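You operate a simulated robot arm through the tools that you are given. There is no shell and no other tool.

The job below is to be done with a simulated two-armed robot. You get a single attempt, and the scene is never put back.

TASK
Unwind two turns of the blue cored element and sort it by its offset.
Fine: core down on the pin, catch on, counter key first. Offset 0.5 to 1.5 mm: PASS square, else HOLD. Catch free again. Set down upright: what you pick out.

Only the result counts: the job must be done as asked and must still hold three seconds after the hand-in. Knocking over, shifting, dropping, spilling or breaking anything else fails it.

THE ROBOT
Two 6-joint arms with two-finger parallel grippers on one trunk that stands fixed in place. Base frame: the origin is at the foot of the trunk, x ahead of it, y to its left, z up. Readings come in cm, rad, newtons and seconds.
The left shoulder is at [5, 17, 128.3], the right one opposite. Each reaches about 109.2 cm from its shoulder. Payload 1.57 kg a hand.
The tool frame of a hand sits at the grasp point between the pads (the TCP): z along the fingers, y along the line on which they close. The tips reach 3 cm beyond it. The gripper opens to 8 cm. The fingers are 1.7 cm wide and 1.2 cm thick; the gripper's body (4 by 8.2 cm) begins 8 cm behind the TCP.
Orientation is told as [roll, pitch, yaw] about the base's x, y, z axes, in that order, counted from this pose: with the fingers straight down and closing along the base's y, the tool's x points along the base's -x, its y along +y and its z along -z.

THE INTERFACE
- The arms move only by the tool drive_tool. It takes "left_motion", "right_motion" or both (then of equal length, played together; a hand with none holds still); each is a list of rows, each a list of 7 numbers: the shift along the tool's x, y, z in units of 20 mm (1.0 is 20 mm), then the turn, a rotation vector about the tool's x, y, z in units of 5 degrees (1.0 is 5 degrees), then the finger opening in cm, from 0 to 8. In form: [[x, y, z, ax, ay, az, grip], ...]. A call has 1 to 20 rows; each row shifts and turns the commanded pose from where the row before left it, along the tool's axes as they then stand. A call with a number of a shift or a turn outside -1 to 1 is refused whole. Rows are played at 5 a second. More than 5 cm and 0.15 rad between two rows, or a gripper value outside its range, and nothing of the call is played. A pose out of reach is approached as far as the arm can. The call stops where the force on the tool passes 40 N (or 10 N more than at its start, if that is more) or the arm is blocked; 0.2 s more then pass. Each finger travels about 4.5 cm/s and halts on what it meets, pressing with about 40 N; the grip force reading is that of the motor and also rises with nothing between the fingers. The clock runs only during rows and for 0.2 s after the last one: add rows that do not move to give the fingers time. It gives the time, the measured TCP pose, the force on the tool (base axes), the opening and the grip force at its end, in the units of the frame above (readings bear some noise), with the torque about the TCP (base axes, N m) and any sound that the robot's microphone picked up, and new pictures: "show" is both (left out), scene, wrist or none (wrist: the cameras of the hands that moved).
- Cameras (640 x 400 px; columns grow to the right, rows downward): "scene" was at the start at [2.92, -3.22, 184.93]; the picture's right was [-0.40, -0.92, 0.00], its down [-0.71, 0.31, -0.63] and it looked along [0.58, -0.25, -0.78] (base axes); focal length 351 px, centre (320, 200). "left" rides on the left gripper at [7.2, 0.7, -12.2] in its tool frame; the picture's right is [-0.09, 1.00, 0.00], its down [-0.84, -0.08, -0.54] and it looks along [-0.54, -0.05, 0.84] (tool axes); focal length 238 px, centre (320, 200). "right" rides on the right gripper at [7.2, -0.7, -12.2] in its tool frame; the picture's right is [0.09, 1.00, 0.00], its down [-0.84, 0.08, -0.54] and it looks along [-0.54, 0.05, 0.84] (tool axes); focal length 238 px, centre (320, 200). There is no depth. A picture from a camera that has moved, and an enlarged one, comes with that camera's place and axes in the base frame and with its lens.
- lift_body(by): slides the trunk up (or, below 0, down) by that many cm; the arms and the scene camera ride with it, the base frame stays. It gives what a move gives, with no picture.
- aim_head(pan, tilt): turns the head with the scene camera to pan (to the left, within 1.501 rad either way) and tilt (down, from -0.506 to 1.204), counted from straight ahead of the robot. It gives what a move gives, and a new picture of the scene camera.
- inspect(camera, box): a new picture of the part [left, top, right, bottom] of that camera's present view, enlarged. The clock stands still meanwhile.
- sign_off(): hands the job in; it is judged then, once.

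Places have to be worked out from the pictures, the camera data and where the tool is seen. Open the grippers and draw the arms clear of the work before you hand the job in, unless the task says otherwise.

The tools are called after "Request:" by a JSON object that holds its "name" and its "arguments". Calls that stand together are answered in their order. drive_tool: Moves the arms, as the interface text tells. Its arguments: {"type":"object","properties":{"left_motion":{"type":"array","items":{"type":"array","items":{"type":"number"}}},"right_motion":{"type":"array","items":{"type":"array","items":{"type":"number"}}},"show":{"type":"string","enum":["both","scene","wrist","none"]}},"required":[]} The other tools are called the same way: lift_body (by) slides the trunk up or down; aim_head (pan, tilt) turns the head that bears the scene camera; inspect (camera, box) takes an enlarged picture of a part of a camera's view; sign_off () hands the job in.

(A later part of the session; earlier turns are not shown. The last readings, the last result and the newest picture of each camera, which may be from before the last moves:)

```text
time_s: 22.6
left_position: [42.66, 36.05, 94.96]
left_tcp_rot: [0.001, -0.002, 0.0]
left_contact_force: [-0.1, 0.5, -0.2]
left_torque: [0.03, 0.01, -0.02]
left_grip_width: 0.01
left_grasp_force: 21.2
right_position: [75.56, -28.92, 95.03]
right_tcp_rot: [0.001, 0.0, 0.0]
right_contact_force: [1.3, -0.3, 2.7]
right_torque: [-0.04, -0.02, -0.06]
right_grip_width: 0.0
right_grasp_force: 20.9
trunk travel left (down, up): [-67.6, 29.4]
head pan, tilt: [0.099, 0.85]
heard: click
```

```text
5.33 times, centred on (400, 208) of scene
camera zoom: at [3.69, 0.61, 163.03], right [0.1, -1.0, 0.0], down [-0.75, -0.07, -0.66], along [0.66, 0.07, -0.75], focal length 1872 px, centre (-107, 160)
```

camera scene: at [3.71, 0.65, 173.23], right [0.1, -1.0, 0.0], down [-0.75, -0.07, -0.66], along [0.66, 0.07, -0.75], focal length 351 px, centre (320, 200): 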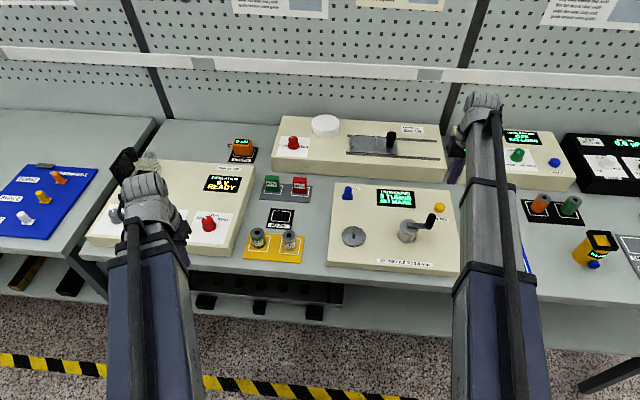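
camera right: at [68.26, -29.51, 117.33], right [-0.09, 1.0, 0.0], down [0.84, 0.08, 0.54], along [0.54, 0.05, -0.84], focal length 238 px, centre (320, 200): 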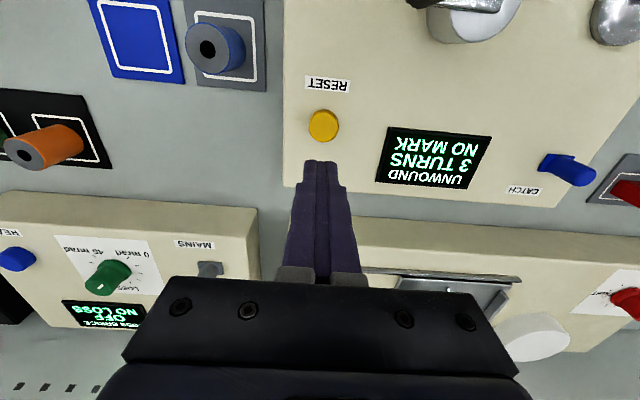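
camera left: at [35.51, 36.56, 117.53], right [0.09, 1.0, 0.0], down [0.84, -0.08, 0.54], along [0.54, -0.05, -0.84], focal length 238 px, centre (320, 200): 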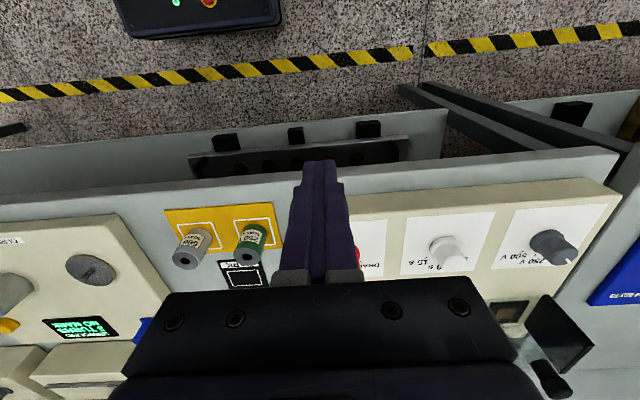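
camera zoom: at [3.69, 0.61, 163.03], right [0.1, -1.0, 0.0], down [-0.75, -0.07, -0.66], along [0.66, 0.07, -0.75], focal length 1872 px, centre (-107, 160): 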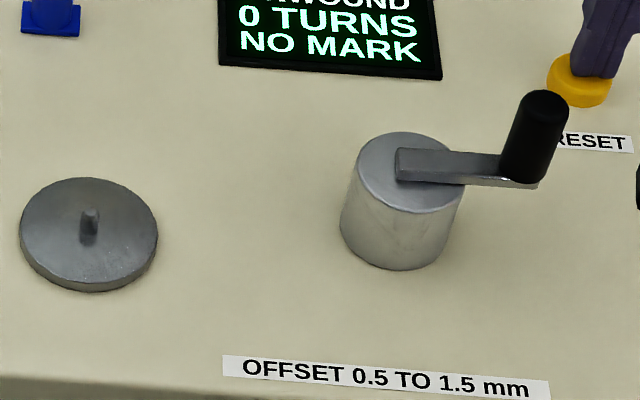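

A click, and the counter reads 0 TURNS. I raise back up, then go above the blue element at about (69.5,-39.1), opening to 6 cm.

Request:
{"name": "lift_body", "arguments": {"by": 10.2}}

Request:
{"name": "drive_tool", "arguments": {"right_motion": [[0, -0.85, 0, 0, 0, 0, 0], [0, -0.85, 0, 0, 0, 0, 0], [0.6, -0.85, 0, 0, 0, 0, 2], [0.8, -0.85, 0, 0, 0, 0, 4], [0.8, -0.85, 0, 0, 0, 0, 6], [0.8, -0.85, 0, 0, 0, 0, 6], [0, 0, 0, 0, 0, 0, 6]], "show": "both"}}

Request:
{"name": "inspect", "arguments": {"camera": "right", "box": [240, 60, 400, 220]}}

```text
time_s: 24.0
left_position: [42.8, 35.9, 105.2]
left_tcp_rot: [0.001, 0.001, 0.001]
left_contact_force: [0.6, 0.5, 0.0]
left_torque: [-0.04, 0.0, 0.02]
left_grip_width: 0.04
left_grasp_force: 21.2
right_position: [75.64, -28.97, 105.26]
right_tcp_rot: [0.001, 0.001, 0.001]
right_contact_force: [-0.6, -0.1, -0.3]
right_torque: [0.02, 0.01, 0.01]
right_grip_width: 0.02
right_grasp_force: 21.8
trunk travel left (down, up): [-77.8, 19.2]
head pan, tilt: [0.099, 0.85]
```

```text
time_s: 25.6
left_position: [42.85, 35.9, 105.26]
left_tcp_rot: [-0.001, -0.001, 0.0]
left_contact_force: [0.7, 0.1, 0.4]
left_torque: [0.02, -0.02, 0.0]
left_grip_width: 0.0
left_grasp_force: 21.5
right_position: [69.67, -39.07, 105.3]
right_tcp_rot: [0.0, -0.001, 0.001]
right_contact_force: [1.0, 0.0, 0.2]
right_torque: [-0.02, -0.01, 0.02]
right_grip_width: 5.99
right_grasp_force: 0.1
trunk travel left (down, up): [-77.8, 19.2]
head pan, tilt: [0.099, 0.85]
camera scene: at [3.74, 0.63, 173.23], right [0.1, -1.0, 0.0], down [-0.75, -0.07, -0.66], along [0.66, 0.07, -0.75], focal length 351 px, centre (320, 200)
camera right: at [62.36, -39.63, 117.32], right [-0.09, 1.0, 0.0], down [0.84, 0.08, 0.54], along [0.54, 0.05, -0.84], focal length 238 px, centre (320, 200)
```

scene: 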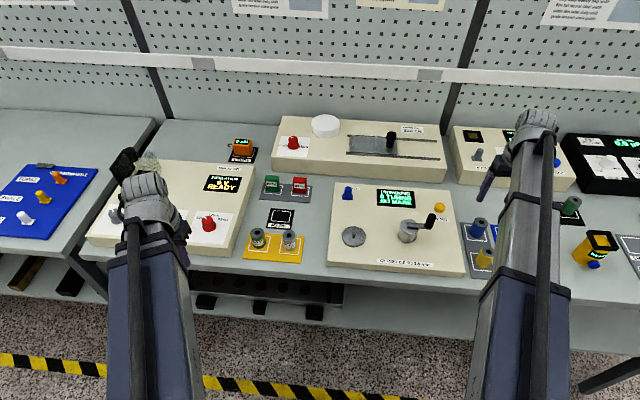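
right: 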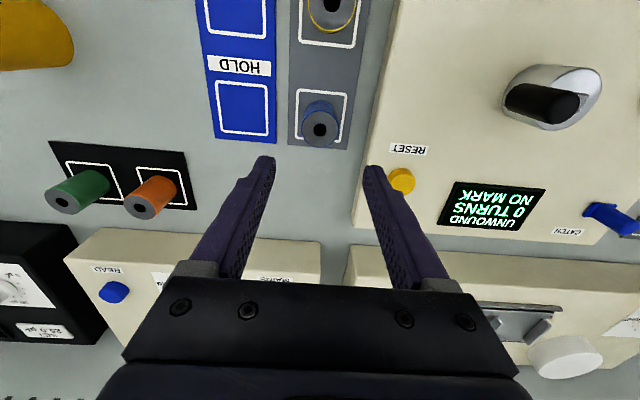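

```text
2.50 times, centred on (320, 140) of right
camera zoom: at [62.36, -39.63, 117.32], right [-0.09, 1.0, 0.0], down [0.84, 0.08, 0.54], along [0.54, 0.05, -0.84], focal length 596 px, centre (320, 350)
```

zoom: 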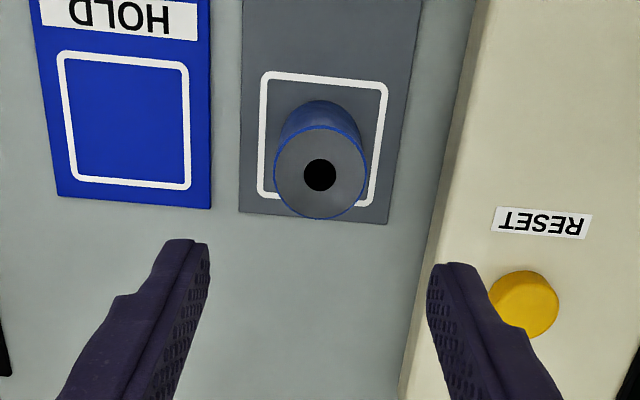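

The hole is centred sideways and needs about 2 mm toward -x. I correct and lower 12 cm so the tips straddle the element 1.5 cm above the pad.

Request:
{"name": "drive_tool", "arguments": {"right_motion": [[0.1, 0, 0, 0, 0, 0, 6]], "show": "none"}}

Request:
{"name": "lift_body", "arguments": {"by": -12}}

Request:
{"name": "inspect", "arguments": {"camera": "right", "box": [220, 80, 420, 240]}}

```text
time_s: 26.0
left_position: [42.82, 35.98, 105.33]
left_tcp_rot: [0.001, 0.0, 0.0]
left_contact_force: [0.3, 0.6, -0.5]
left_torque: [-0.02, 0.0, 0.01]
left_grip_width: 0.0
left_grasp_force: 21.5
right_position: [69.41, -38.96, 105.29]
right_tcp_rot: [0.001, -0.001, -0.002]
right_contact_force: [0.0, 0.0, 0.4]
right_torque: [0.03, -0.03, 0.02]
right_grip_width: 6.0
right_grasp_force: 0.1
trunk travel left (down, up): [-77.8, 19.2]
head pan, tilt: [0.099, 0.85]
```

```text
time_s: 27.5
left_position: [42.88, 35.92, 93.37]
left_tcp_rot: [0.0, 0.0, 0.001]
left_contact_force: [0.4, -0.2, -0.3]
left_torque: [0.01, -0.02, -0.03]
left_grip_width: 0.0
left_grasp_force: 21.3
right_position: [69.39, -38.95, 93.13]
right_tcp_rot: [0.0, 0.0, 0.0]
right_contact_force: [0.3, 0.5, 0.1]
right_torque: [-0.02, 0.02, 0.0]
right_grip_width: 6.0
right_grasp_force: 0.1
trunk travel left (down, up): [-65.8, 31.2]
head pan, tilt: [0.099, 0.85]
```

```text
2.50 times, centred on (320, 160) of right
camera zoom: at [62.04, -39.61, 105.34], right [-0.09, 1.0, 0.0], down [0.84, 0.08, 0.54], along [0.54, 0.05, -0.84], focal length 596 px, centre (320, 300)
```

zoom: 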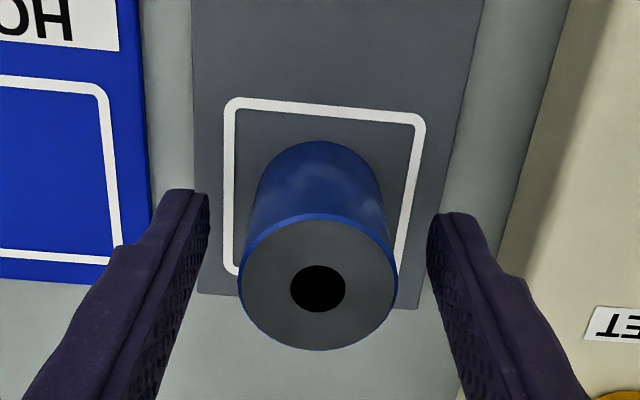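

Perfectly centred (hole at predicted row). I close gently on the element.

Request:
{"name": "drive_tool", "arguments": {"right_motion": [[0, 0, 0, 0, 0, 0, 5], [0, 0, 0, 0, 0, 0, 4], [0, 0, 0, 0, 0, 0, 3.2], [0, 0, 0, 0, 0, 0, 3.2], [0, 0, 0, 0, 0, 0, 3.2]], "show": "wrist"}}

```text
time_s: 28.7
left_position: [42.91, 35.89, 93.32]
left_tcp_rot: [-0.001, 0.001, 0.001]
left_contact_force: [-0.3, -0.2, 0.1]
left_torque: [0.01, -0.02, -0.01]
left_grip_width: 0.0
left_grasp_force: 21.8
right_position: [69.29, -38.86, 93.31]
right_tcp_rot: [0.001, 0.0, 0.001]
right_contact_force: [0.4, -0.2, 0.7]
right_torque: [0.01, 0.01, -0.01]
right_grip_width: 3.67
right_grasp_force: 39.0
trunk travel left (down, up): [-65.8, 31.2]
head pan, tilt: [0.099, 0.85]
camera right: at [62.04, -39.61, 105.33], right [-0.09, 1.0, 0.0], down [0.84, 0.08, 0.54], along [0.54, 0.05, -0.84], focal length 238 px, centre (320, 200)
```

right: 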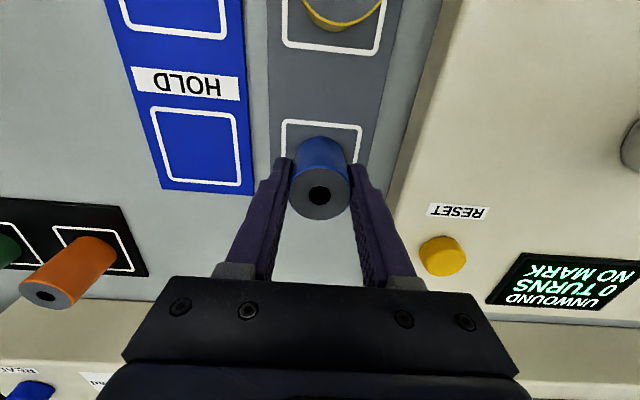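

Element gripped (3.67 cm). I lift 16 cm so its base clears the crank knob, then carry it to above the pin.

Request:
{"name": "lift_body", "arguments": {"by": 16}}

Request:
{"name": "drive_tool", "arguments": {"right_motion": [[0.2, 0.99, 0, 0, 0, 0, 3.2], [0.2, 0.99, 0, 0, 0, 0, 3.2], [0.2, 0.99, 0, 0, 0, 0, 3.2], [0.2, 0.99, 0, 0, 0, 0, 3.2], [0.2, 0.99, 0, 0, 0, 0, 3.2], [0.2, 0.99, 0, 0, 0, 0, 3.2], [0.2, 0.99, 0, 0, 0, 0, 3.2], [0.2, 0.99, 0, 0, 0, 0, 3.2], [0.2, 0.99, 0, 0, 0, 0, 3.2], [0.2, 0.99, 0, 0, 0, 0, 3.2], [0.2, 0.99, 0, 0, 0, 0, 3.2], [0.2, 0.99, 0, 0, 0, 0, 3.2], [0.2, 0.99, 0, 0, 0, 0, 3.2], [0.2, 0.99, 0, 0, 0, 0, 3.2], [0.2, 0.99, 0, 0, 0, 0, 3.2], [0.2, 0.99, 0, 0, 0, 0, 3.2], [0.2, 0.99, 0, 0, 0, 0, 3.2], [0.2, 0.99, 0, 0, 0, 0, 3.2], [0, 0, 0, 0, 0, 0, 3.2]], "show": "both"}}

Request:
{"name": "inspect", "arguments": {"camera": "right", "box": [240, 60, 400, 220]}}

Request:
{"name": "inspect", "arguments": {"camera": "scene", "box": [320, 170, 420, 270]}}

```text
time_s: 30.5
left_position: [42.74, 35.8, 109.24]
left_tcp_rot: [-0.001, 0.001, 0.0]
left_contact_force: [0.2, 1.1, 0.2]
left_torque: [-0.01, 0.01, -0.02]
left_grip_width: 0.01
left_grasp_force: 21.3
right_position: [69.37, -39.02, 109.32]
right_tcp_rot: [0.001, 0.002, 0.0]
right_contact_force: [0.7, 0.8, 0.1]
right_torque: [0.0, 0.0, -0.02]
right_grip_width: 3.64
right_grasp_force: 39.5
trunk travel left (down, up): [-81.8, 15.2]
head pan, tilt: [0.099, 0.85]
```

```text
time_s: 34.5
left_position: [42.83, 35.72, 109.41]
left_tcp_rot: [0.0, -0.001, -0.001]
left_contact_force: [0.3, 0.7, -0.6]
left_torque: [-0.03, -0.03, 0.02]
left_grip_width: 0.0
left_grasp_force: 22.0
right_position: [61.97, -3.36, 109.25]
right_tcp_rot: [-0.001, 0.0, -0.002]
right_contact_force: [-0.6, -0.5, -0.6]
right_torque: [-0.03, 0.0, 0.03]
right_grip_width: 3.64
right_grasp_force: 40.2
trunk travel left (down, up): [-81.8, 15.2]
head pan, tilt: [0.099, 0.85]
camera scene: at [3.73, 0.58, 177.23], right [0.1, -1.0, 0.0], down [-0.75, -0.07, -0.66], along [0.66, 0.07, -0.75], focal length 351 px, centre (320, 200)
camera right: at [54.68, -4.0, 121.32], right [-0.09, 1.0, 0.0], down [0.84, 0.08, 0.54], along [0.54, 0.05, -0.84], focal length 238 px, centre (320, 200)
```

scene: 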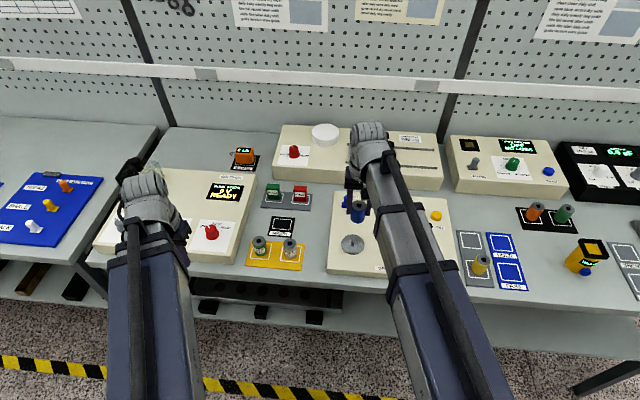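
right: 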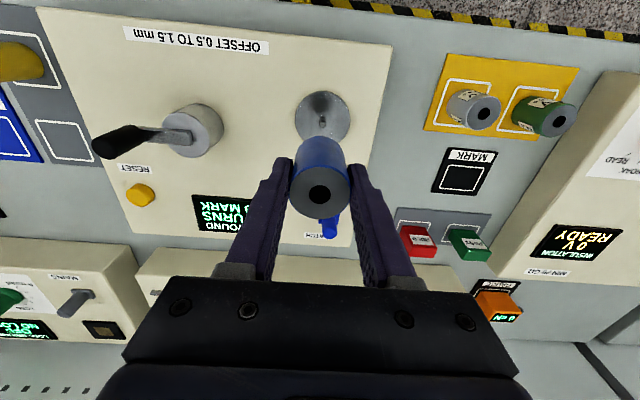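

```text
2.50 times, centred on (320, 140) of right
camera zoom: at [54.68, -4.0, 121.32], right [-0.09, 1.0, 0.0], down [0.84, 0.08, 0.54], along [0.54, 0.05, -0.84], focal length 596 px, centre (320, 350)
```

zoom: 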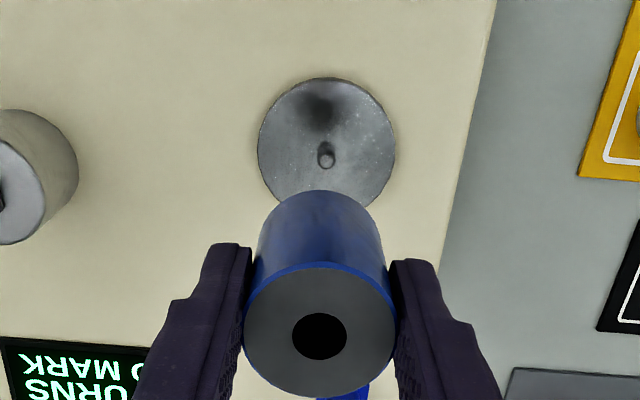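

```text
4.00 times, centred on (370, 220) of scene
camera zoom: at [3.73, 0.58, 177.23], right [0.1, -1.0, 0.0], down [-0.75, -0.07, -0.66], along [0.66, 0.07, -0.75], focal length 1404 px, centre (120, 120)
```

zoom: 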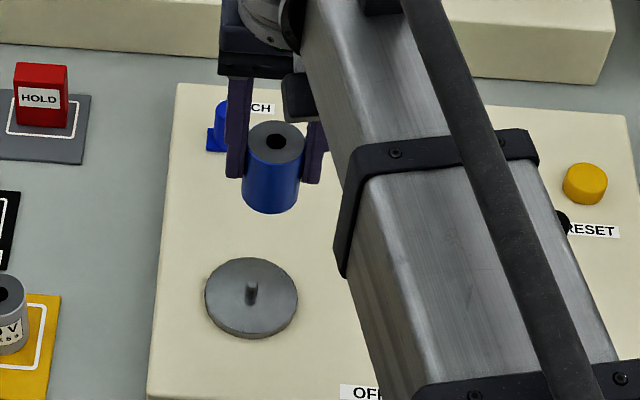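

The pin is visible just beyond the element; I zoom in hard from both cameras to measure the offset.

Request:
{"name": "inspect", "arguments": {"camera": "right", "box": [290, 86, 354, 146]}}

Request:
{"name": "inspect", "arguments": {"camera": "scene", "box": [336, 200, 400, 264]}}

```text
6.67 times, centred on (322, 116) of right
camera zoom: at [54.68, -4.0, 121.32], right [-0.09, 1.0, 0.0], down [0.84, 0.08, 0.54], along [0.54, 0.05, -0.84], focal length 1589 px, centre (307, 760)
```

zoom: 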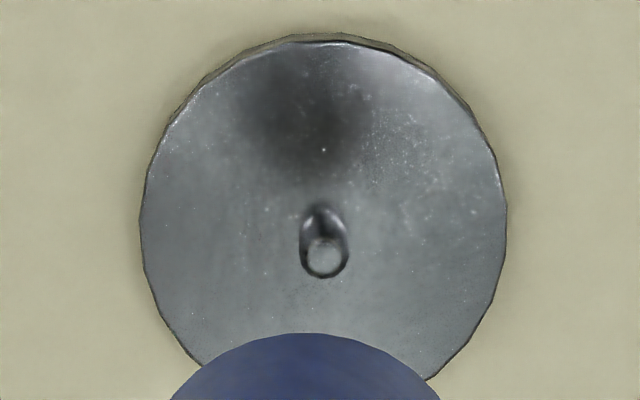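

```text
6.25 times, centred on (368, 232) of scene
camera zoom: at [3.73, 0.58, 177.23], right [0.1, -1.0, 0.0], down [-0.75, -0.07, -0.66], along [0.66, 0.07, -0.75], focal length 2193 px, centre (20, 0)
```

zoom: 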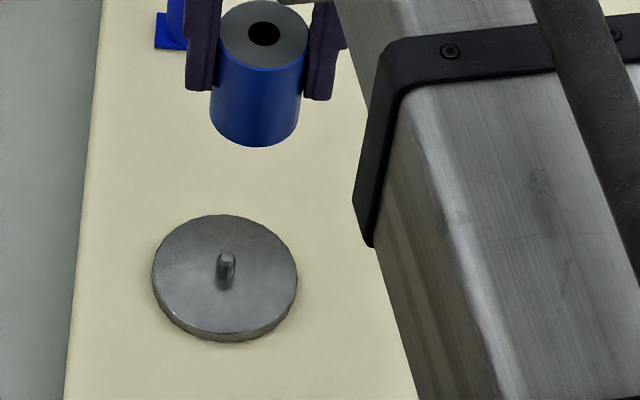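

Offset: pin is about +2.9 mm in y and about 0 in x from the held core. I correct y, then lower to leave the core's base about 1 cm above the pin tip.

Request:
{"name": "drive_tool", "arguments": {"right_motion": [[0, 0.145, 0, 0, 0, 0, 3.2], [0, 0, 0, 0, 0, 0, 3.2]], "show": "none"}}

Request:
{"name": "lift_body", "arguments": {"by": -8.6}}

Request:
{"name": "inspect", "arguments": {"camera": "scene", "box": [320, 190, 400, 270]}}

Request:
{"name": "inspect", "arguments": {"camera": "right", "box": [260, 100, 380, 220]}}

```text
time_s: 35.1
left_position: [42.85, 35.88, 109.26]
left_tcp_rot: [0.001, -0.001, 0.0]
left_contact_force: [0.2, 0.0, -0.4]
left_torque: [0.0, 0.0, 0.03]
left_grip_width: 0.0
left_grasp_force: 21.2
right_position: [61.93, -3.22, 109.36]
right_tcp_rot: [0.0, 0.0, 0.0]
right_contact_force: [0.3, -0.7, -1.5]
right_torque: [-0.01, 0.0, 0.02]
right_grip_width: 3.65
right_grasp_force: 39.3
trunk travel left (down, up): [-81.8, 15.2]
head pan, tilt: [0.099, 0.85]
```

```text
time_s: 36.3
left_position: [42.76, 36.01, 100.59]
left_tcp_rot: [0.0, 0.0, -0.001]
left_contact_force: [0.3, 1.3, -0.2]
left_torque: [0.0, 0.01, 0.02]
left_grip_width: 0.02
left_grasp_force: 21.6
right_position: [62.03, -3.16, 100.79]
right_tcp_rot: [0.001, 0.0, -0.001]
right_contact_force: [-0.5, 0.5, -1.1]
right_torque: [-0.01, -0.04, -0.03]
right_grip_width: 3.64
right_grasp_force: 39.8
trunk travel left (down, up): [-73.2, 23.8]
head pan, tilt: [0.099, 0.85]
```

```text
5.00 times, centred on (360, 230) of scene
camera zoom: at [3.71, 0.61, 168.63], right [0.1, -1.0, 0.0], down [-0.75, -0.07, -0.66], along [0.66, 0.07, -0.75], focal length 1755 px, centre (120, 50)
```

zoom: 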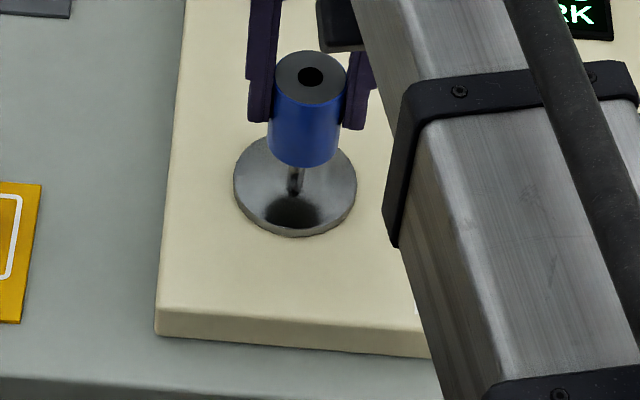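

```text
3.33 times, centred on (320, 160) of right
camera zoom: at [54.67, -3.74, 112.73], right [-0.09, 1.0, 0.0], down [0.84, 0.08, 0.54], along [0.54, 0.05, -0.84], focal length 794 px, centre (320, 333)
```

zoom: 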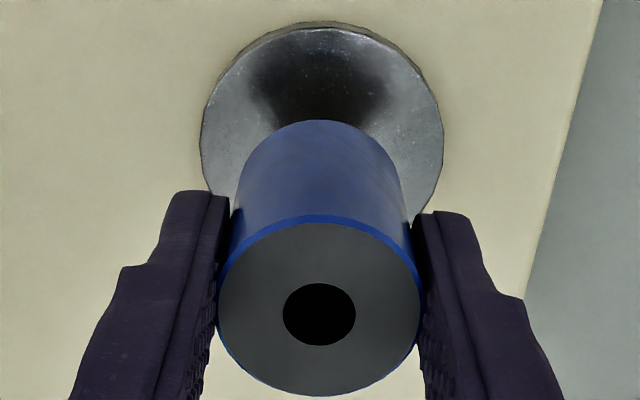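

Sideways alignment is good; the fore-aft alignment is ambiguous by a few mm. I zoom in on the disc edge in the wrist view to triangulate its height and fore-aft offset.

Request:
{"name": "inspect", "arguments": {"camera": "right", "box": [280, 96, 360, 146]}}

Request:
{"name": "inspect", "arguments": {"camera": "scene", "box": [360, 205, 400, 245]}}

```text
8.00 times, centred on (320, 121) of right
camera zoom: at [54.67, -3.74, 112.73], right [-0.09, 1.0, 0.0], down [0.84, 0.08, 0.54], along [0.54, 0.05, -0.84], focal length 1907 px, centre (320, 832)
```

zoom: 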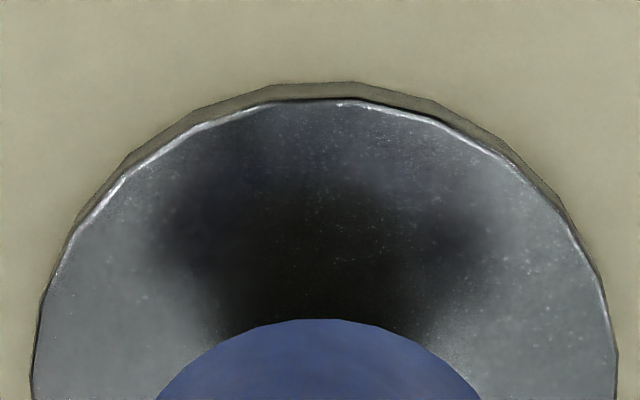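

```text
10.00 times, centred on (380, 225) of scene
camera zoom: at [3.71, 0.61, 168.63], right [0.1, -1.0, 0.0], down [-0.75, -0.07, -0.66], along [0.66, 0.07, -0.75], focal length 3509 px, centre (-280, -50)
```

zoom: 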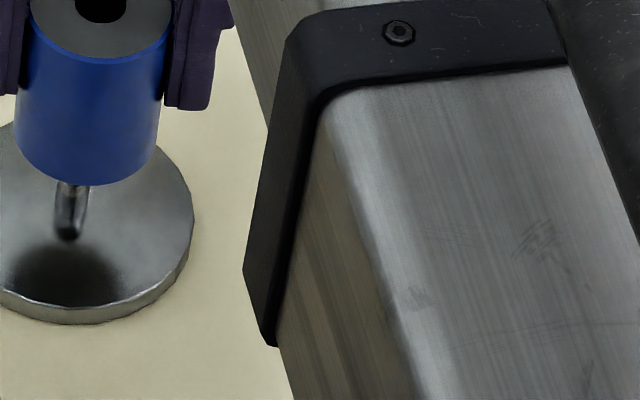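

Combining disc edges and pin tip from both cameras, the pin is about +2.7 mm in x from the core, disc top ≈92.4, pin tip ≈93.8. I correct x and lower in steps, watching force and torque.

Request:
{"name": "drive_tool", "arguments": {"right_motion": [[-0.135, 0, 0, 0, 0, 0, 3.2], [0, 0, 0, 0, 0, 0, 3.2]], "show": "none"}}

Request:
{"name": "lift_body", "arguments": {"by": -1.8}}

Request:
{"name": "lift_body", "arguments": {"by": -0.5}}

Request:
{"name": "inspect", "arguments": {"camera": "scene", "box": [340, 200, 390, 260]}}

```text
time_s: 36.9
left_position: [42.8, 35.87, 100.67]
left_tcp_rot: [0.001, 0.001, -0.001]
left_contact_force: [-0.3, 0.6, 0.0]
left_torque: [0.02, 0.0, 0.02]
left_grip_width: 0.01
left_grasp_force: 21.5
right_position: [62.34, -3.07, 100.65]
right_tcp_rot: [-0.001, 0.0, 0.0]
right_contact_force: [0.3, -0.5, 0.6]
right_torque: [-0.01, 0.01, 0.01]
right_grip_width: 3.66
right_grasp_force: 39.6
trunk travel left (down, up): [-73.2, 23.8]
head pan, tilt: [0.099, 0.85]
```

```text
time_s: 37.6
left_position: [42.74, 35.97, 98.94]
left_tcp_rot: [0.0, 0.0, 0.0]
left_contact_force: [0.7, 0.0, -0.9]
left_torque: [-0.02, -0.03, -0.01]
left_grip_width: 0.02
left_grasp_force: 21.6
right_position: [62.27, -3.03, 98.96]
right_tcp_rot: [0.0, 0.001, 0.0]
right_contact_force: [-0.5, -0.4, -0.9]
right_torque: [-0.04, 0.02, 0.0]
right_grip_width: 3.65
right_grasp_force: 39.9
trunk travel left (down, up): [-71.4, 25.6]
head pan, tilt: [0.099, 0.85]
```

```text
time_s: 38.1
left_position: [42.9, 35.9, 98.41]
left_tcp_rot: [0.0, -0.001, 0.001]
left_contact_force: [-0.6, 0.0, 0.8]
left_torque: [-0.02, 0.01, -0.04]
left_grip_width: 0.01
left_grasp_force: 21.4
right_position: [62.4, -3.21, 98.47]
right_tcp_rot: [-0.001, 0.0, -0.001]
right_contact_force: [-0.9, 0.8, -0.2]
right_torque: [-0.01, 0.0, 0.01]
right_grip_width: 3.65
right_grasp_force: 40.1
trunk travel left (down, up): [-70.9, 26.1]
head pan, tilt: [0.099, 0.85]
```

```text
6.67 times, centred on (365, 230) of scene
camera zoom: at [3.71, 0.61, 166.33], right [0.1, -1.0, 0.0], down [-0.75, -0.07, -0.66], along [0.66, 0.07, -0.75], focal length 2339 px, centre (20, 0)
```

zoom: 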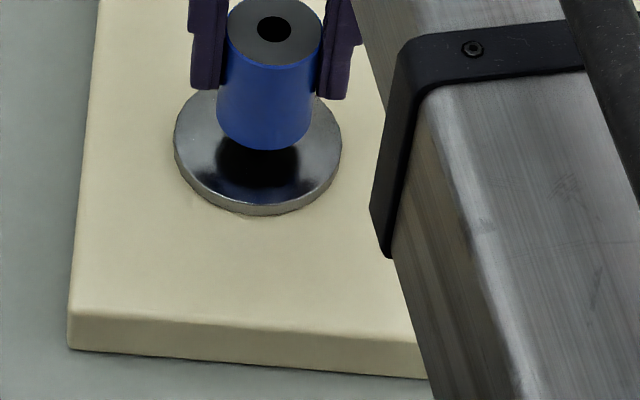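

No contact yet; base is about level with the pin tip. Lower further in small steps.

Request:
{"name": "lift_body", "arguments": {"by": -0.3}}

Request:
{"name": "lift_body", "arguments": {"by": -0.3}}

```text
time_s: 38.6
left_position: [42.8, 35.83, 98.1]
left_tcp_rot: [-0.001, 0.0, -0.001]
left_contact_force: [-0.3, 0.4, 0.4]
left_torque: [0.01, 0.0, 0.01]
left_grip_width: 0.01
left_grasp_force: 21.4
right_position: [62.33, -3.14, 98.06]
right_tcp_rot: [-0.002, -0.001, 0.002]
right_contact_force: [0.5, 0.6, -0.3]
right_torque: [0.02, 0.0, -0.02]
right_grip_width: 3.66
right_grasp_force: 39.7
trunk travel left (down, up): [-70.6, 26.4]
head pan, tilt: [0.099, 0.85]
```

```text
time_s: 39.2
left_position: [42.73, 35.91, 97.81]
left_tcp_rot: [-0.001, 0.0, 0.001]
left_contact_force: [0.3, -0.2, -0.4]
left_torque: [0.01, 0.01, -0.02]
left_grip_width: 0.0
left_grasp_force: 21.4
right_position: [62.37, -3.06, 97.86]
right_tcp_rot: [0.001, 0.0, 0.0]
right_contact_force: [0.3, 0.8, -0.6]
right_torque: [0.02, 0.01, -0.01]
right_grip_width: 3.66
right_grasp_force: 40.1
trunk travel left (down, up): [-70.3, 26.7]
head pan, tilt: [0.099, 0.85]
```

No contact so far (base ≈93.3, below the estimated pin tip), so the pin seems to be entering the hole. Continue.

Request:
{"name": "lift_body", "arguments": {"by": -0.3}}

Request:
{"name": "lift_body", "arguments": {"by": -0.3}}

Request:
{"name": "inspect", "arguments": {"camera": "scene", "box": [340, 200, 390, 260]}}

```text
time_s: 39.7
left_position: [42.81, 35.92, 97.52]
left_tcp_rot: [0.001, -0.002, -0.001]
left_contact_force: [-0.1, 0.2, 0.2]
left_torque: [0.01, 0.02, 0.02]
left_grip_width: 0.0
left_grasp_force: 21.4
right_position: [62.43, -3.1, 97.53]
right_tcp_rot: [0.001, -0.001, 0.001]
right_contact_force: [-0.2, -0.6, -0.6]
right_torque: [0.03, -0.03, 0.02]
right_grip_width: 3.63
right_grasp_force: 40.0
trunk travel left (down, up): [-70.0, 27.0]
head pan, tilt: [0.099, 0.85]
```

```text
time_s: 40.2
left_position: [42.8, 35.89, 97.19]
left_tcp_rot: [0.0, 0.001, 0.001]
left_contact_force: [-0.4, -0.6, 0.7]
left_torque: [0.02, 0.01, -0.02]
left_grip_width: 0.01
left_grasp_force: 21.6
right_position: [62.28, -3.13, 97.14]
right_tcp_rot: [-0.001, 0.001, 0.0]
right_contact_force: [-0.6, 0.4, -1.3]
right_torque: [-0.01, 0.01, 0.03]
right_grip_width: 3.66
right_grasp_force: 40.2
trunk travel left (down, up): [-69.7, 27.3]
head pan, tilt: [0.099, 0.85]
```

```text
6.67 times, centred on (365, 230) of scene
camera zoom: at [3.71, 0.61, 165.13], right [0.1, -1.0, 0.0], down [-0.75, -0.07, -0.66], along [0.66, 0.07, -0.75], focal length 2339 px, centre (20, 0)
```

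zoom: 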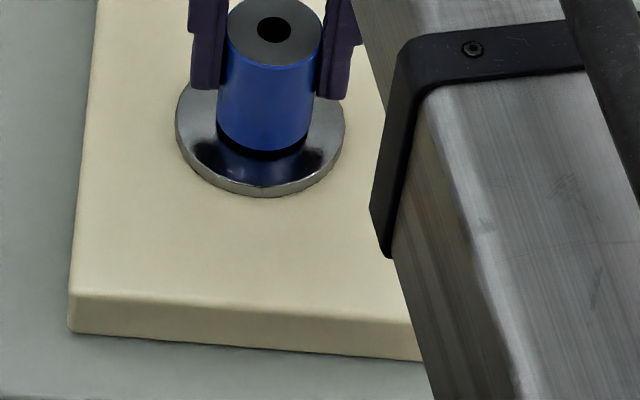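

The pin is inside the hole and the core is nearly seated. Continue gently.

Request:
{"name": "lift_body", "arguments": {"by": -0.25}}

Request:
{"name": "lift_body", "arguments": {"by": -0.2}}

Request:
{"name": "inspect", "arguments": {"camera": "scene", "box": [340, 200, 390, 260]}}

```text
time_s: 40.7
left_position: [42.93, 35.99, 96.98]
left_tcp_rot: [0.0, 0.001, 0.001]
left_contact_force: [-0.4, 0.2, -0.2]
left_torque: [0.01, 0.0, -0.02]
left_grip_width: 0.01
left_grasp_force: 21.7
right_position: [62.32, -3.06, 96.9]
right_tcp_rot: [-0.001, 0.001, 0.0]
right_contact_force: [-1.0, -0.1, -0.6]
right_torque: [-0.01, 0.01, 0.02]
right_grip_width: 3.64
right_grasp_force: 40.7
trunk travel left (down, up): [-69.4, 27.6]
head pan, tilt: [0.099, 0.85]
```

```text
time_s: 41.2
left_position: [42.69, 35.92, 96.82]
left_tcp_rot: [-0.001, 0.001, -0.001]
left_contact_force: [-0.4, 0.2, 0.7]
left_torque: [-0.01, -0.01, 0.0]
left_grip_width: 0.0
left_grasp_force: 21.0
right_position: [62.34, -3.09, 96.79]
right_tcp_rot: [0.001, -0.002, -0.001]
right_contact_force: [4.2, -1.0, 15.1]
right_torque: [-0.03, -0.08, 0.01]
right_grip_width: 3.65
right_grasp_force: 39.9
trunk travel left (down, up): [-69.2, 27.8]
head pan, tilt: [0.099, 0.85]
```

```text
6.67 times, centred on (365, 230) of scene
camera zoom: at [3.61, 0.62, 164.71], right [0.1, -1.0, 0.0], down [-0.75, -0.07, -0.66], along [0.66, 0.07, -0.75], focal length 2339 px, centre (20, 0)
```

zoom: 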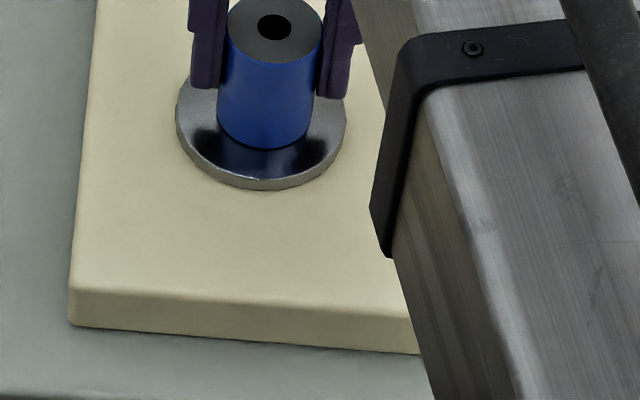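

Seated (15 N reaction, no gap). I ease up 1 mm and release to 6 cm, then raise the trunk.

Request:
{"name": "lift_body", "arguments": {"by": 0.1}}

Request:
{"name": "drive_tool", "arguments": {"right_motion": [[0, 0, 0, 0, 0, 0, 4], [0, 0, 0, 0, 0, 0, 5], [0, 0, 0, 0, 0, 0, 6], [0, 0, 0, 0, 0, 0, 6]], "show": "wrist"}}

Request:
{"name": "lift_body", "arguments": {"by": 10}}

Request:
{"name": "inspect", "arguments": {"camera": "right", "box": [220, 60, 420, 220]}}

Request:
{"name": "inspect", "arguments": {"camera": "scene", "box": [320, 170, 440, 270]}}

```text
time_s: 41.8
left_position: [42.92, 35.86, 96.84]
left_tcp_rot: [0.0, 0.002, 0.0]
left_contact_force: [0.5, -0.1, 0.1]
left_torque: [0.04, -0.04, 0.01]
left_grip_width: 0.0
left_grasp_force: 21.8
right_position: [62.29, -3.2, 96.88]
right_tcp_rot: [0.0, 0.0, 0.0]
right_contact_force: [-0.2, -0.4, -1.9]
right_torque: [0.01, -0.01, 0.04]
right_grip_width: 3.66
right_grasp_force: 39.8
trunk travel left (down, up): [-69.3, 27.7]
head pan, tilt: [0.099, 0.85]
```

```text
time_s: 42.8
left_position: [42.82, 35.96, 96.75]
left_tcp_rot: [0.001, -0.001, -0.001]
left_contact_force: [-0.3, 0.1, 0.0]
left_torque: [0.02, 0.02, -0.02]
left_grip_width: 0.0
left_grasp_force: 21.4
right_position: [62.34, -3.12, 96.81]
right_tcp_rot: [0.0, 0.001, 0.0]
right_contact_force: [-0.1, 0.1, 0.7]
right_torque: [-0.02, -0.04, -0.01]
right_grip_width: 6.0
right_grasp_force: 0.0
trunk travel left (down, up): [-69.3, 27.7]
head pan, tilt: [0.099, 0.85]
camera right: at [55.02, -3.74, 108.88], right [-0.09, 1.0, 0.0], down [0.84, 0.08, 0.54], along [0.54, 0.05, -0.84], focal length 238 px, centre (320, 200)
```

right: 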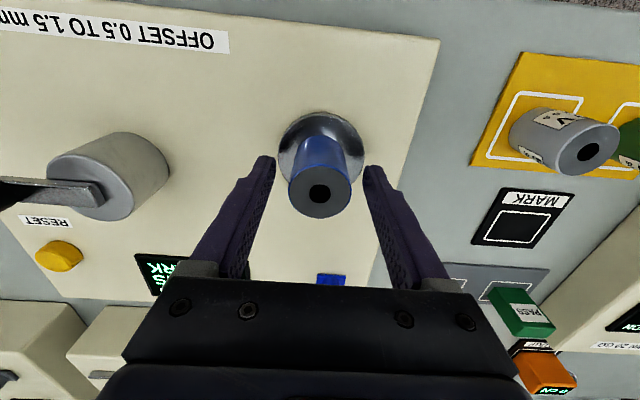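

```text
time_s: 44.1
left_position: [42.82, 35.86, 106.79]
left_tcp_rot: [0.001, -0.001, -0.001]
left_contact_force: [-0.7, -0.6, -0.3]
left_torque: [0.02, 0.02, -0.01]
left_grip_width: 0.0
left_grasp_force: 21.4
right_position: [62.32, -3.13, 106.83]
right_tcp_rot: [0.0, 0.0, 0.001]
right_contact_force: [0.2, -0.3, 0.0]
right_torque: [-0.02, 0.01, 0.02]
right_grip_width: 6.01
right_grasp_force: 0.1
trunk travel left (down, up): [-79.3, 17.7]
head pan, tilt: [0.099, 0.85]
```

```text
2.50 times, centred on (320, 140) of right
camera zoom: at [55.03, -3.74, 118.87], right [-0.09, 1.0, 0.0], down [0.84, 0.08, 0.54], along [0.54, 0.05, -0.84], focal length 596 px, centre (320, 350)
```

zoom: 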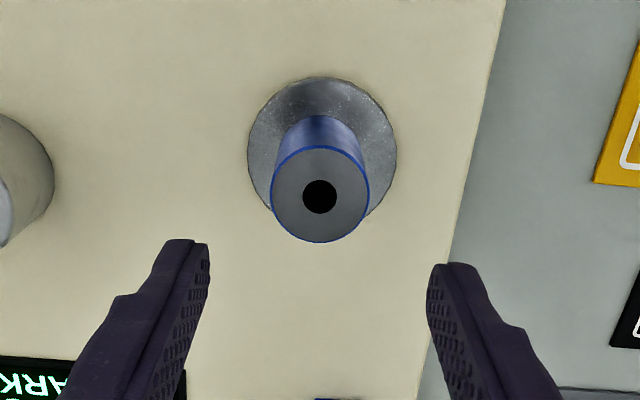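

```text
4.00 times, centred on (380, 220) of scene
camera zoom: at [3.72, 0.62, 174.77], right [0.1, -1.0, 0.0], down [-0.75, -0.07, -0.66], along [0.66, 0.07, -0.75], focal length 1404 px, centre (80, 120)
```

zoom: 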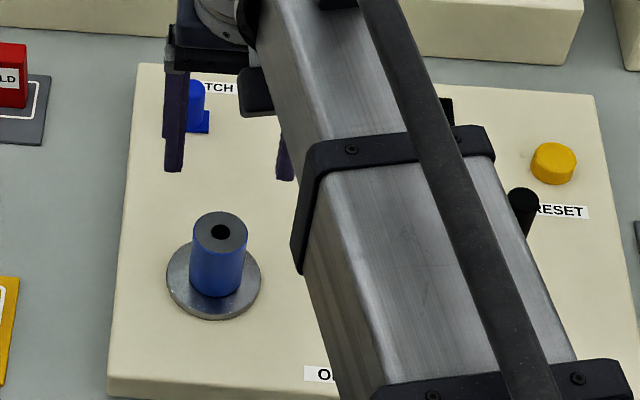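

The core stands upright on the pin. Next the catch: I move the right hand above the peg at (77.5,-0.6).

Request:
{"name": "drive_tool", "arguments": {"right_motion": [[-0.95, 0.16, 0, 0, 0, 0, 6], [-0.95, 0.16, 0, 0, 0, 0, 5], [-0.95, 0.16, 0, 0, 0, 0, 5], [-0.95, 0.16, 0, 0, 0, 0, 5], [-0.95, 0.16, 0, 0, 0, 0, 5], [-0.95, 0.16, 0, 0, 0, 0, 5], [-0.95, 0.16, 0, 0, 0, 0, 5], [-0.95, 0.16, 0, 0, 0, 0, 5], [0, 0, 0, 0, 0, 0, 5]], "show": "both"}}

Request:
{"name": "inspect", "arguments": {"camera": "right", "box": [240, 60, 400, 220]}}

Request:
{"name": "inspect", "arguments": {"camera": "scene", "box": [320, 170, 440, 270]}}

```text
time_s: 46.1
left_position: [42.84, 35.9, 106.92]
left_tcp_rot: [0.0, 0.0, 0.0]
left_contact_force: [-0.1, -0.1, -0.6]
left_torque: [-0.01, 0.0, -0.01]
left_grip_width: 0.0
left_grasp_force: 21.3
right_position: [77.54, -0.54, 106.81]
right_tcp_rot: [0.0, 0.001, 0.001]
right_contact_force: [0.0, -0.7, 0.0]
right_torque: [0.02, 0.03, -0.04]
right_grip_width: 5.0
right_grasp_force: 0.0
trunk travel left (down, up): [-79.3, 17.7]
head pan, tilt: [0.099, 0.85]
camera scene: at [3.68, 0.61, 174.78], right [0.1, -1.0, 0.0], down [-0.75, -0.07, -0.66], along [0.66, 0.07, -0.75], focal length 351 px, centre (320, 200)
camera right: at [70.27, -1.16, 118.89], right [-0.09, 1.0, 0.0], down [0.84, 0.08, 0.54], along [0.54, 0.05, -0.84], focal length 238 px, centre (320, 200)
```

scene: 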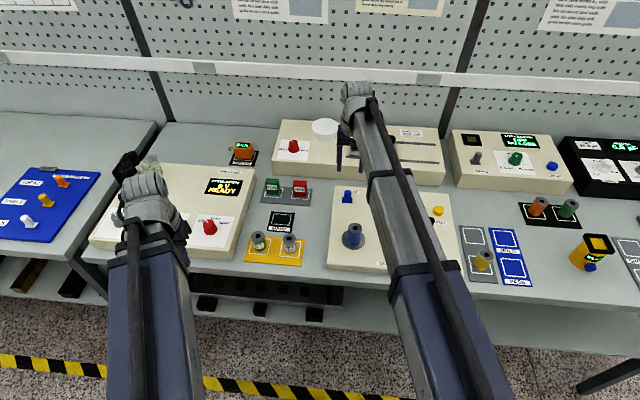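
right: 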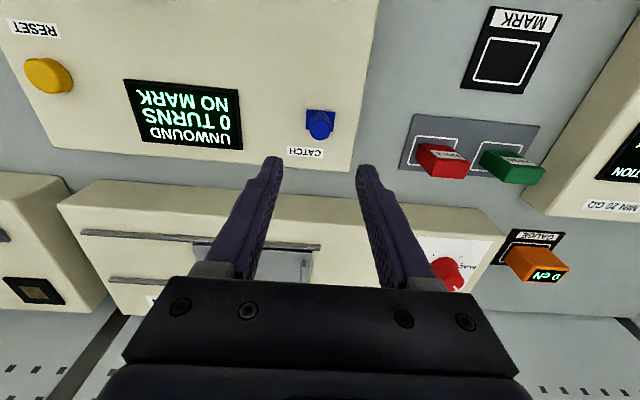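

```text
2.50 times, centred on (320, 140) of right
camera zoom: at [70.27, -1.16, 118.89], right [-0.09, 1.0, 0.0], down [0.84, 0.08, 0.54], along [0.54, 0.05, -0.84], focal length 596 px, centre (320, 350)
```

zoom: 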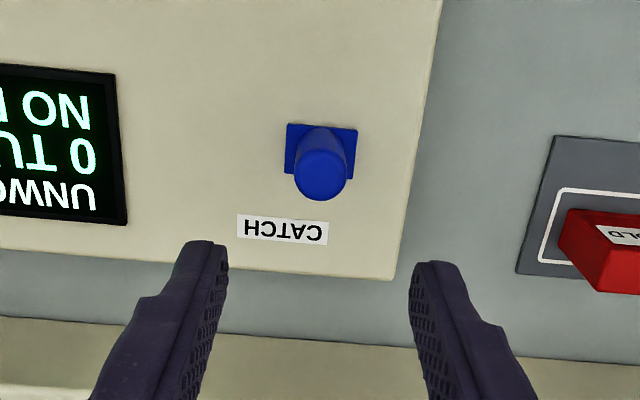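

```text
4.00 times, centred on (380, 220) of scene
camera zoom: at [3.68, 0.61, 174.78], right [0.1, -1.0, 0.0], down [-0.75, -0.07, -0.66], along [0.66, 0.07, -0.75], focal length 1404 px, centre (80, 120)
```

zoom: 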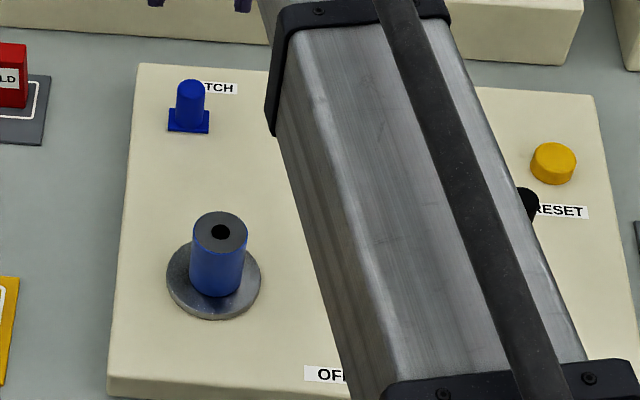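

Aligned over the peg (seen at the predicted spot). I lower 11.3 cm so the open fingers straddle the peg, tips about 1 cm above the panel.

Request:
{"name": "lift_body", "arguments": {"by": -11.2}}

Request:
{"name": "inspect", "arguments": {"camera": "right", "box": [220, 80, 420, 240]}}

Request:
{"name": "inspect", "arguments": {"camera": "scene", "box": [320, 140, 420, 220]}}

```text
time_s: 47.5
left_position: [42.76, 35.84, 95.54]
left_tcp_rot: [0.0, 0.0, 0.0]
left_contact_force: [-0.6, -0.5, -0.4]
left_torque: [0.0, 0.01, 0.0]
left_grip_width: 0.0
left_grasp_force: 21.2
right_position: [77.61, -0.55, 95.68]
right_tcp_rot: [0.001, -0.001, 0.0]
right_contact_force: [0.6, -0.2, 0.6]
right_torque: [-0.02, 0.02, -0.01]
right_grip_width: 5.02
right_grasp_force: 0.1
trunk travel left (down, up): [-68.1, 28.9]
head pan, tilt: [0.099, 0.85]
```

```text
2.50 times, centred on (320, 160) of right
camera zoom: at [70.27, -1.15, 107.69], right [-0.09, 1.0, 0.0], down [0.84, 0.08, 0.54], along [0.54, 0.05, -0.84], focal length 596 px, centre (320, 300)
```

zoom: 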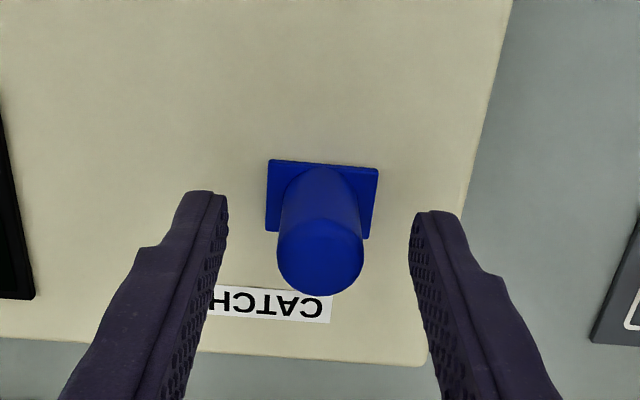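

```text
5.00 times, centred on (370, 180) of scene
camera zoom: at [3.7, 0.61, 163.59], right [0.1, -1.0, 0.0], down [-0.75, -0.07, -0.66], along [0.66, 0.07, -0.75], focal length 1755 px, centre (70, 300)
```

zoom: 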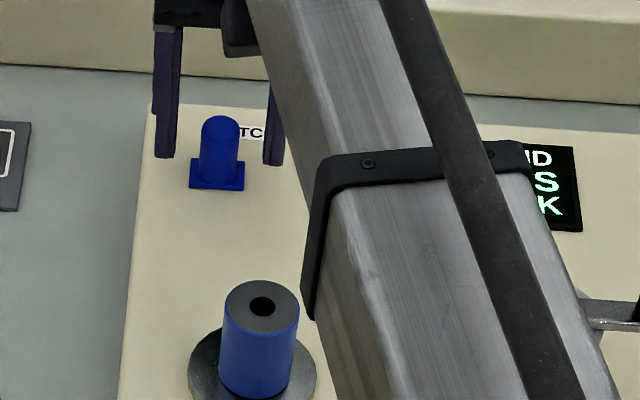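

Before touching it, I compare with the grey MAINS lever on the neighbouring bridge (which is OFF) to understand how such levers sit.

Request:
{"name": "aim_head", "arguments": {"pan": -0.25, "tilt": 0.7}}

Request:
{"name": "inspect", "arguments": {"camera": "scene", "box": [340, 120, 460, 200]}}

Request:
{"name": "inspect", "arguments": {"camera": "right", "box": [280, 120, 360, 200]}}

```text
time_s: 48.3
left_position: [42.84, 35.93, 95.71]
left_tcp_rot: [-0.003, -0.001, -0.001]
left_contact_force: [-0.6, 1.0, 0.5]
left_torque: [0.0, 0.02, 0.02]
left_grip_width: 0.01
left_grasp_force: 21.3
right_position: [77.71, -0.57, 95.62]
right_tcp_rot: [0.0, 0.0, -0.001]
right_contact_force: [-1.1, 0.4, 0.0]
right_torque: [0.0, 0.02, 0.03]
right_grip_width: 5.0
right_grasp_force: 0.0
trunk travel left (down, up): [-68.1, 28.9]
head pan, tilt: [-0.25, 0.7]
camera scene: at [4.17, -2.26, 164.8], right [-0.25, -0.97, 0.0], down [-0.62, 0.16, -0.76], along [0.74, -0.19, -0.64], focal length 351 px, centre (320, 200)
```

scene: 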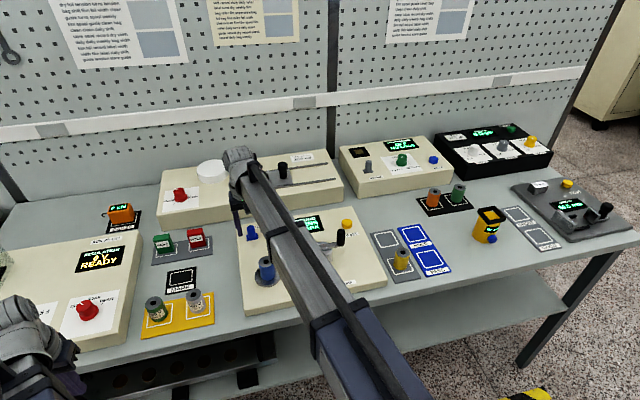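

```text
5.00 times, centred on (400, 160) of scene
camera zoom: at [4.17, -2.26, 164.8], right [-0.25, -0.97, 0.0], down [-0.62, 0.16, -0.76], along [0.74, -0.19, -0.64], focal length 1755 px, centre (-80, 400)
```

zoom: 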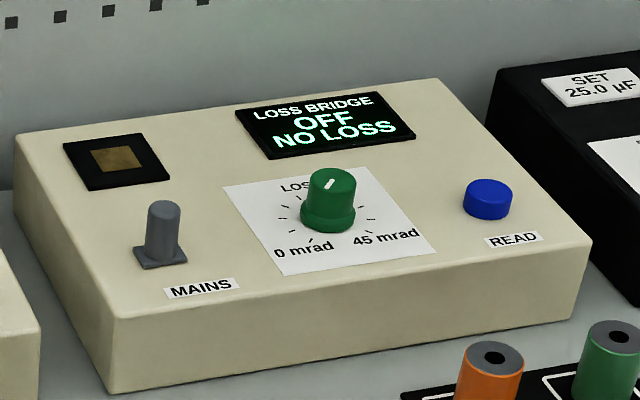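

```text
5.00 times, centred on (320, 160) of right
camera zoom: at [70.28, -1.14, 107.67], right [-0.09, 1.0, 0.0], down [0.84, 0.08, 0.54], along [0.54, 0.05, -0.84], focal length 1192 px, centre (320, 400)
```

zoom: 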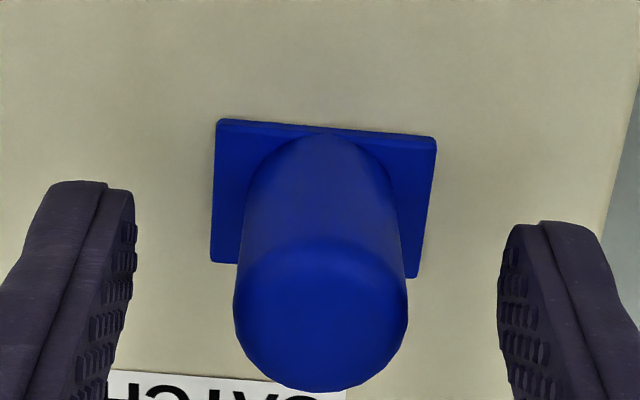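

The peg is vertical and sits about 3 mm toward -x of my tool axis. I centre on it and close gently to feel it.

Request:
{"name": "drive_tool", "arguments": {"right_motion": [[0.15, 0, 0, 0, 0, 0, 5], [0, 0, 0, 0, 0, 0, 4], [0, 0, 0, 0, 0, 0, 3], [0, 0, 0, 0, 0, 0, 2], [0, 0, 0, 0, 0, 0, 1.5], [0, 0, 0, 0, 0, 0, 1.5]], "show": "wrist"}}

```text
time_s: 49.7
left_position: [42.69, 35.95, 95.65]
left_tcp_rot: [0.0, 0.0, 0.0]
left_contact_force: [0.6, 0.3, 1.0]
left_torque: [-0.02, 0.03, -0.02]
left_grip_width: 0.02
left_grasp_force: 21.3
right_position: [77.23, -0.55, 95.63]
right_tcp_rot: [-0.001, 0.001, 0.0]
right_contact_force: [-1.2, -0.2, 0.3]
right_torque: [-0.01, 0.06, 0.02]
right_grip_width: 2.05
right_grasp_force: 32.8
trunk travel left (down, up): [-68.1, 28.9]
head pan, tilt: [-0.25, 0.7]
camera right: at [69.91, -1.17, 107.68], right [-0.09, 1.0, 0.0], down [0.84, 0.08, 0.54], along [0.54, 0.05, -0.84], focal length 238 px, centre (320, 200)
```

right: 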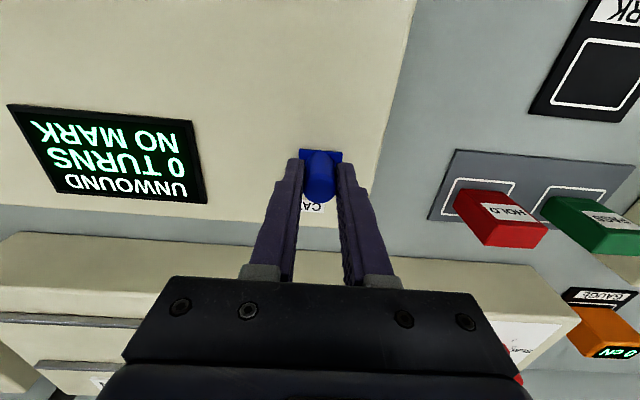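

Gripped the peg (2.05 cm). I try a small move toward +x and read the force.

Request:
{"name": "drive_tool", "arguments": {"right_motion": [[-0.1, 0, 0, 0, 0, 0, 1.5], [-0.1, 0, 0, 0, 0, 0, 1.5]], "show": "none"}}

```text
time_s: 50.3
left_position: [42.69, 35.9, 95.68]
left_tcp_rot: [0.0, 0.0, 0.001]
left_contact_force: [-0.4, 0.1, -0.1]
left_torque: [-0.01, -0.03, 0.03]
left_grip_width: 0.0
left_grasp_force: 21.7
right_position: [77.4, -0.39, 95.72]
right_tcp_rot: [0.0, 0.006, 0.0]
right_contact_force: [-23.2, -0.8, -13.6]
right_torque: [0.0, 0.83, -0.01]
right_grip_width: 2.01
right_grasp_force: 33.9
trunk travel left (down, up): [-68.1, 28.9]
head pan, tilt: [-0.25, 0.7]
```

Stiff toward +x (23 N). I go back and try toward -x.

Request:
{"name": "drive_tool", "arguments": {"right_motion": [[0.1, 0, 0, 0, 0, 0, 1.5], [0.1, 0, 0, 0, 0, 0, 1.5], [0.1, 0, 0, 0, 0, 0, 1.5]], "show": "none"}}

```text
time_s: 51.1
left_position: [42.78, 35.89, 95.69]
left_tcp_rot: [0.001, 0.001, 0.001]
left_contact_force: [0.2, 0.0, -0.9]
left_torque: [0.0, -0.01, -0.02]
left_grip_width: 0.01
left_grasp_force: 21.5
right_position: [77.29, -0.58, 95.72]
right_tcp_rot: [-0.003, -0.002, 0.0]
right_contact_force: [-1.5, 0.2, 3.4]
right_torque: [0.0, 0.86, 0.03]
right_grip_width: 2.04
right_grasp_force: 34.0
trunk travel left (down, up): [-68.1, 28.9]
head pan, tilt: [-0.25, 0.7]
```

Little force toward -x. I continue a few mm that way.

Request:
{"name": "drive_tool", "arguments": {"right_motion": [[0.1, 0, 0, 0, 0, 0, 1.5], [0.1, 0, 0, 0, 0, 0, 1.5]], "show": "wrist"}}

```text
time_s: 51.7
left_position: [42.95, 35.84, 95.6]
left_tcp_rot: [0.001, 0.003, -0.001]
left_contact_force: [-0.6, -1.0, 0.6]
left_torque: [-0.01, 0.01, 0.0]
left_grip_width: 0.01
left_grasp_force: 21.2
right_position: [77.18, -0.46, 95.47]
right_tcp_rot: [-0.001, -0.005, -0.002]
right_contact_force: [24.0, -0.6, 13.2]
right_torque: [-0.04, -0.86, 0.03]
right_grip_width: 2.08
right_grasp_force: 33.6
trunk travel left (down, up): [-68.1, 28.9]
head pan, tilt: [-0.25, 0.7]
camera right: at [69.73, -1.12, 107.57], right [-0.09, 1.0, 0.0], down [0.83, 0.08, 0.55], along [0.54, 0.05, -0.84], focal length 238 px, centre (320, 200)
```

right: 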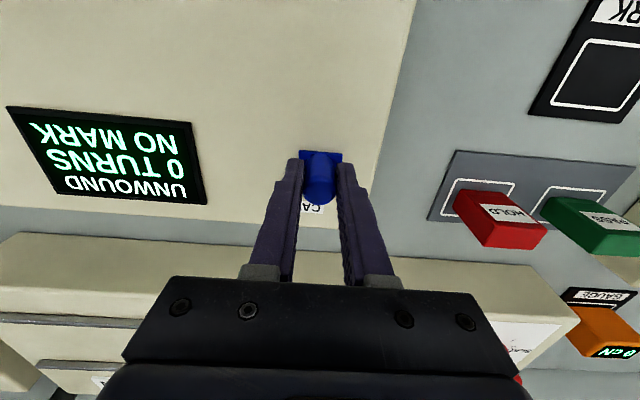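

Also stiff toward -x. I go back to neutral and try the y direction.

Request:
{"name": "drive_tool", "arguments": {"right_motion": [[-0.1, 0, 0, 0, 0, 0, 1.5], [-0.05, 0, 0, 0, 0, 0, 1.5], [0, -0.1, 0, 0, 0, 0, 1.5], [0, -0.1, 0, 0, 0, 0, 1.5]], "show": "none"}}

```text
time_s: 52.7
left_position: [42.97, 36.0, 95.49]
left_tcp_rot: [0.001, 0.003, -0.002]
left_contact_force: [-0.3, 0.6, -0.1]
left_torque: [0.0, 0.02, 0.01]
left_grip_width: 0.02
left_grasp_force: 21.2
right_position: [77.08, -0.94, 95.52]
right_tcp_rot: [0.0, 0.001, 0.0]
right_contact_force: [12.3, 2.4, 1.7]
right_torque: [0.13, -0.32, 0.03]
right_grip_width: 2.06
right_grasp_force: 34.0
trunk travel left (down, up): [-68.1, 28.9]
head pan, tilt: [-0.25, 0.7]
```

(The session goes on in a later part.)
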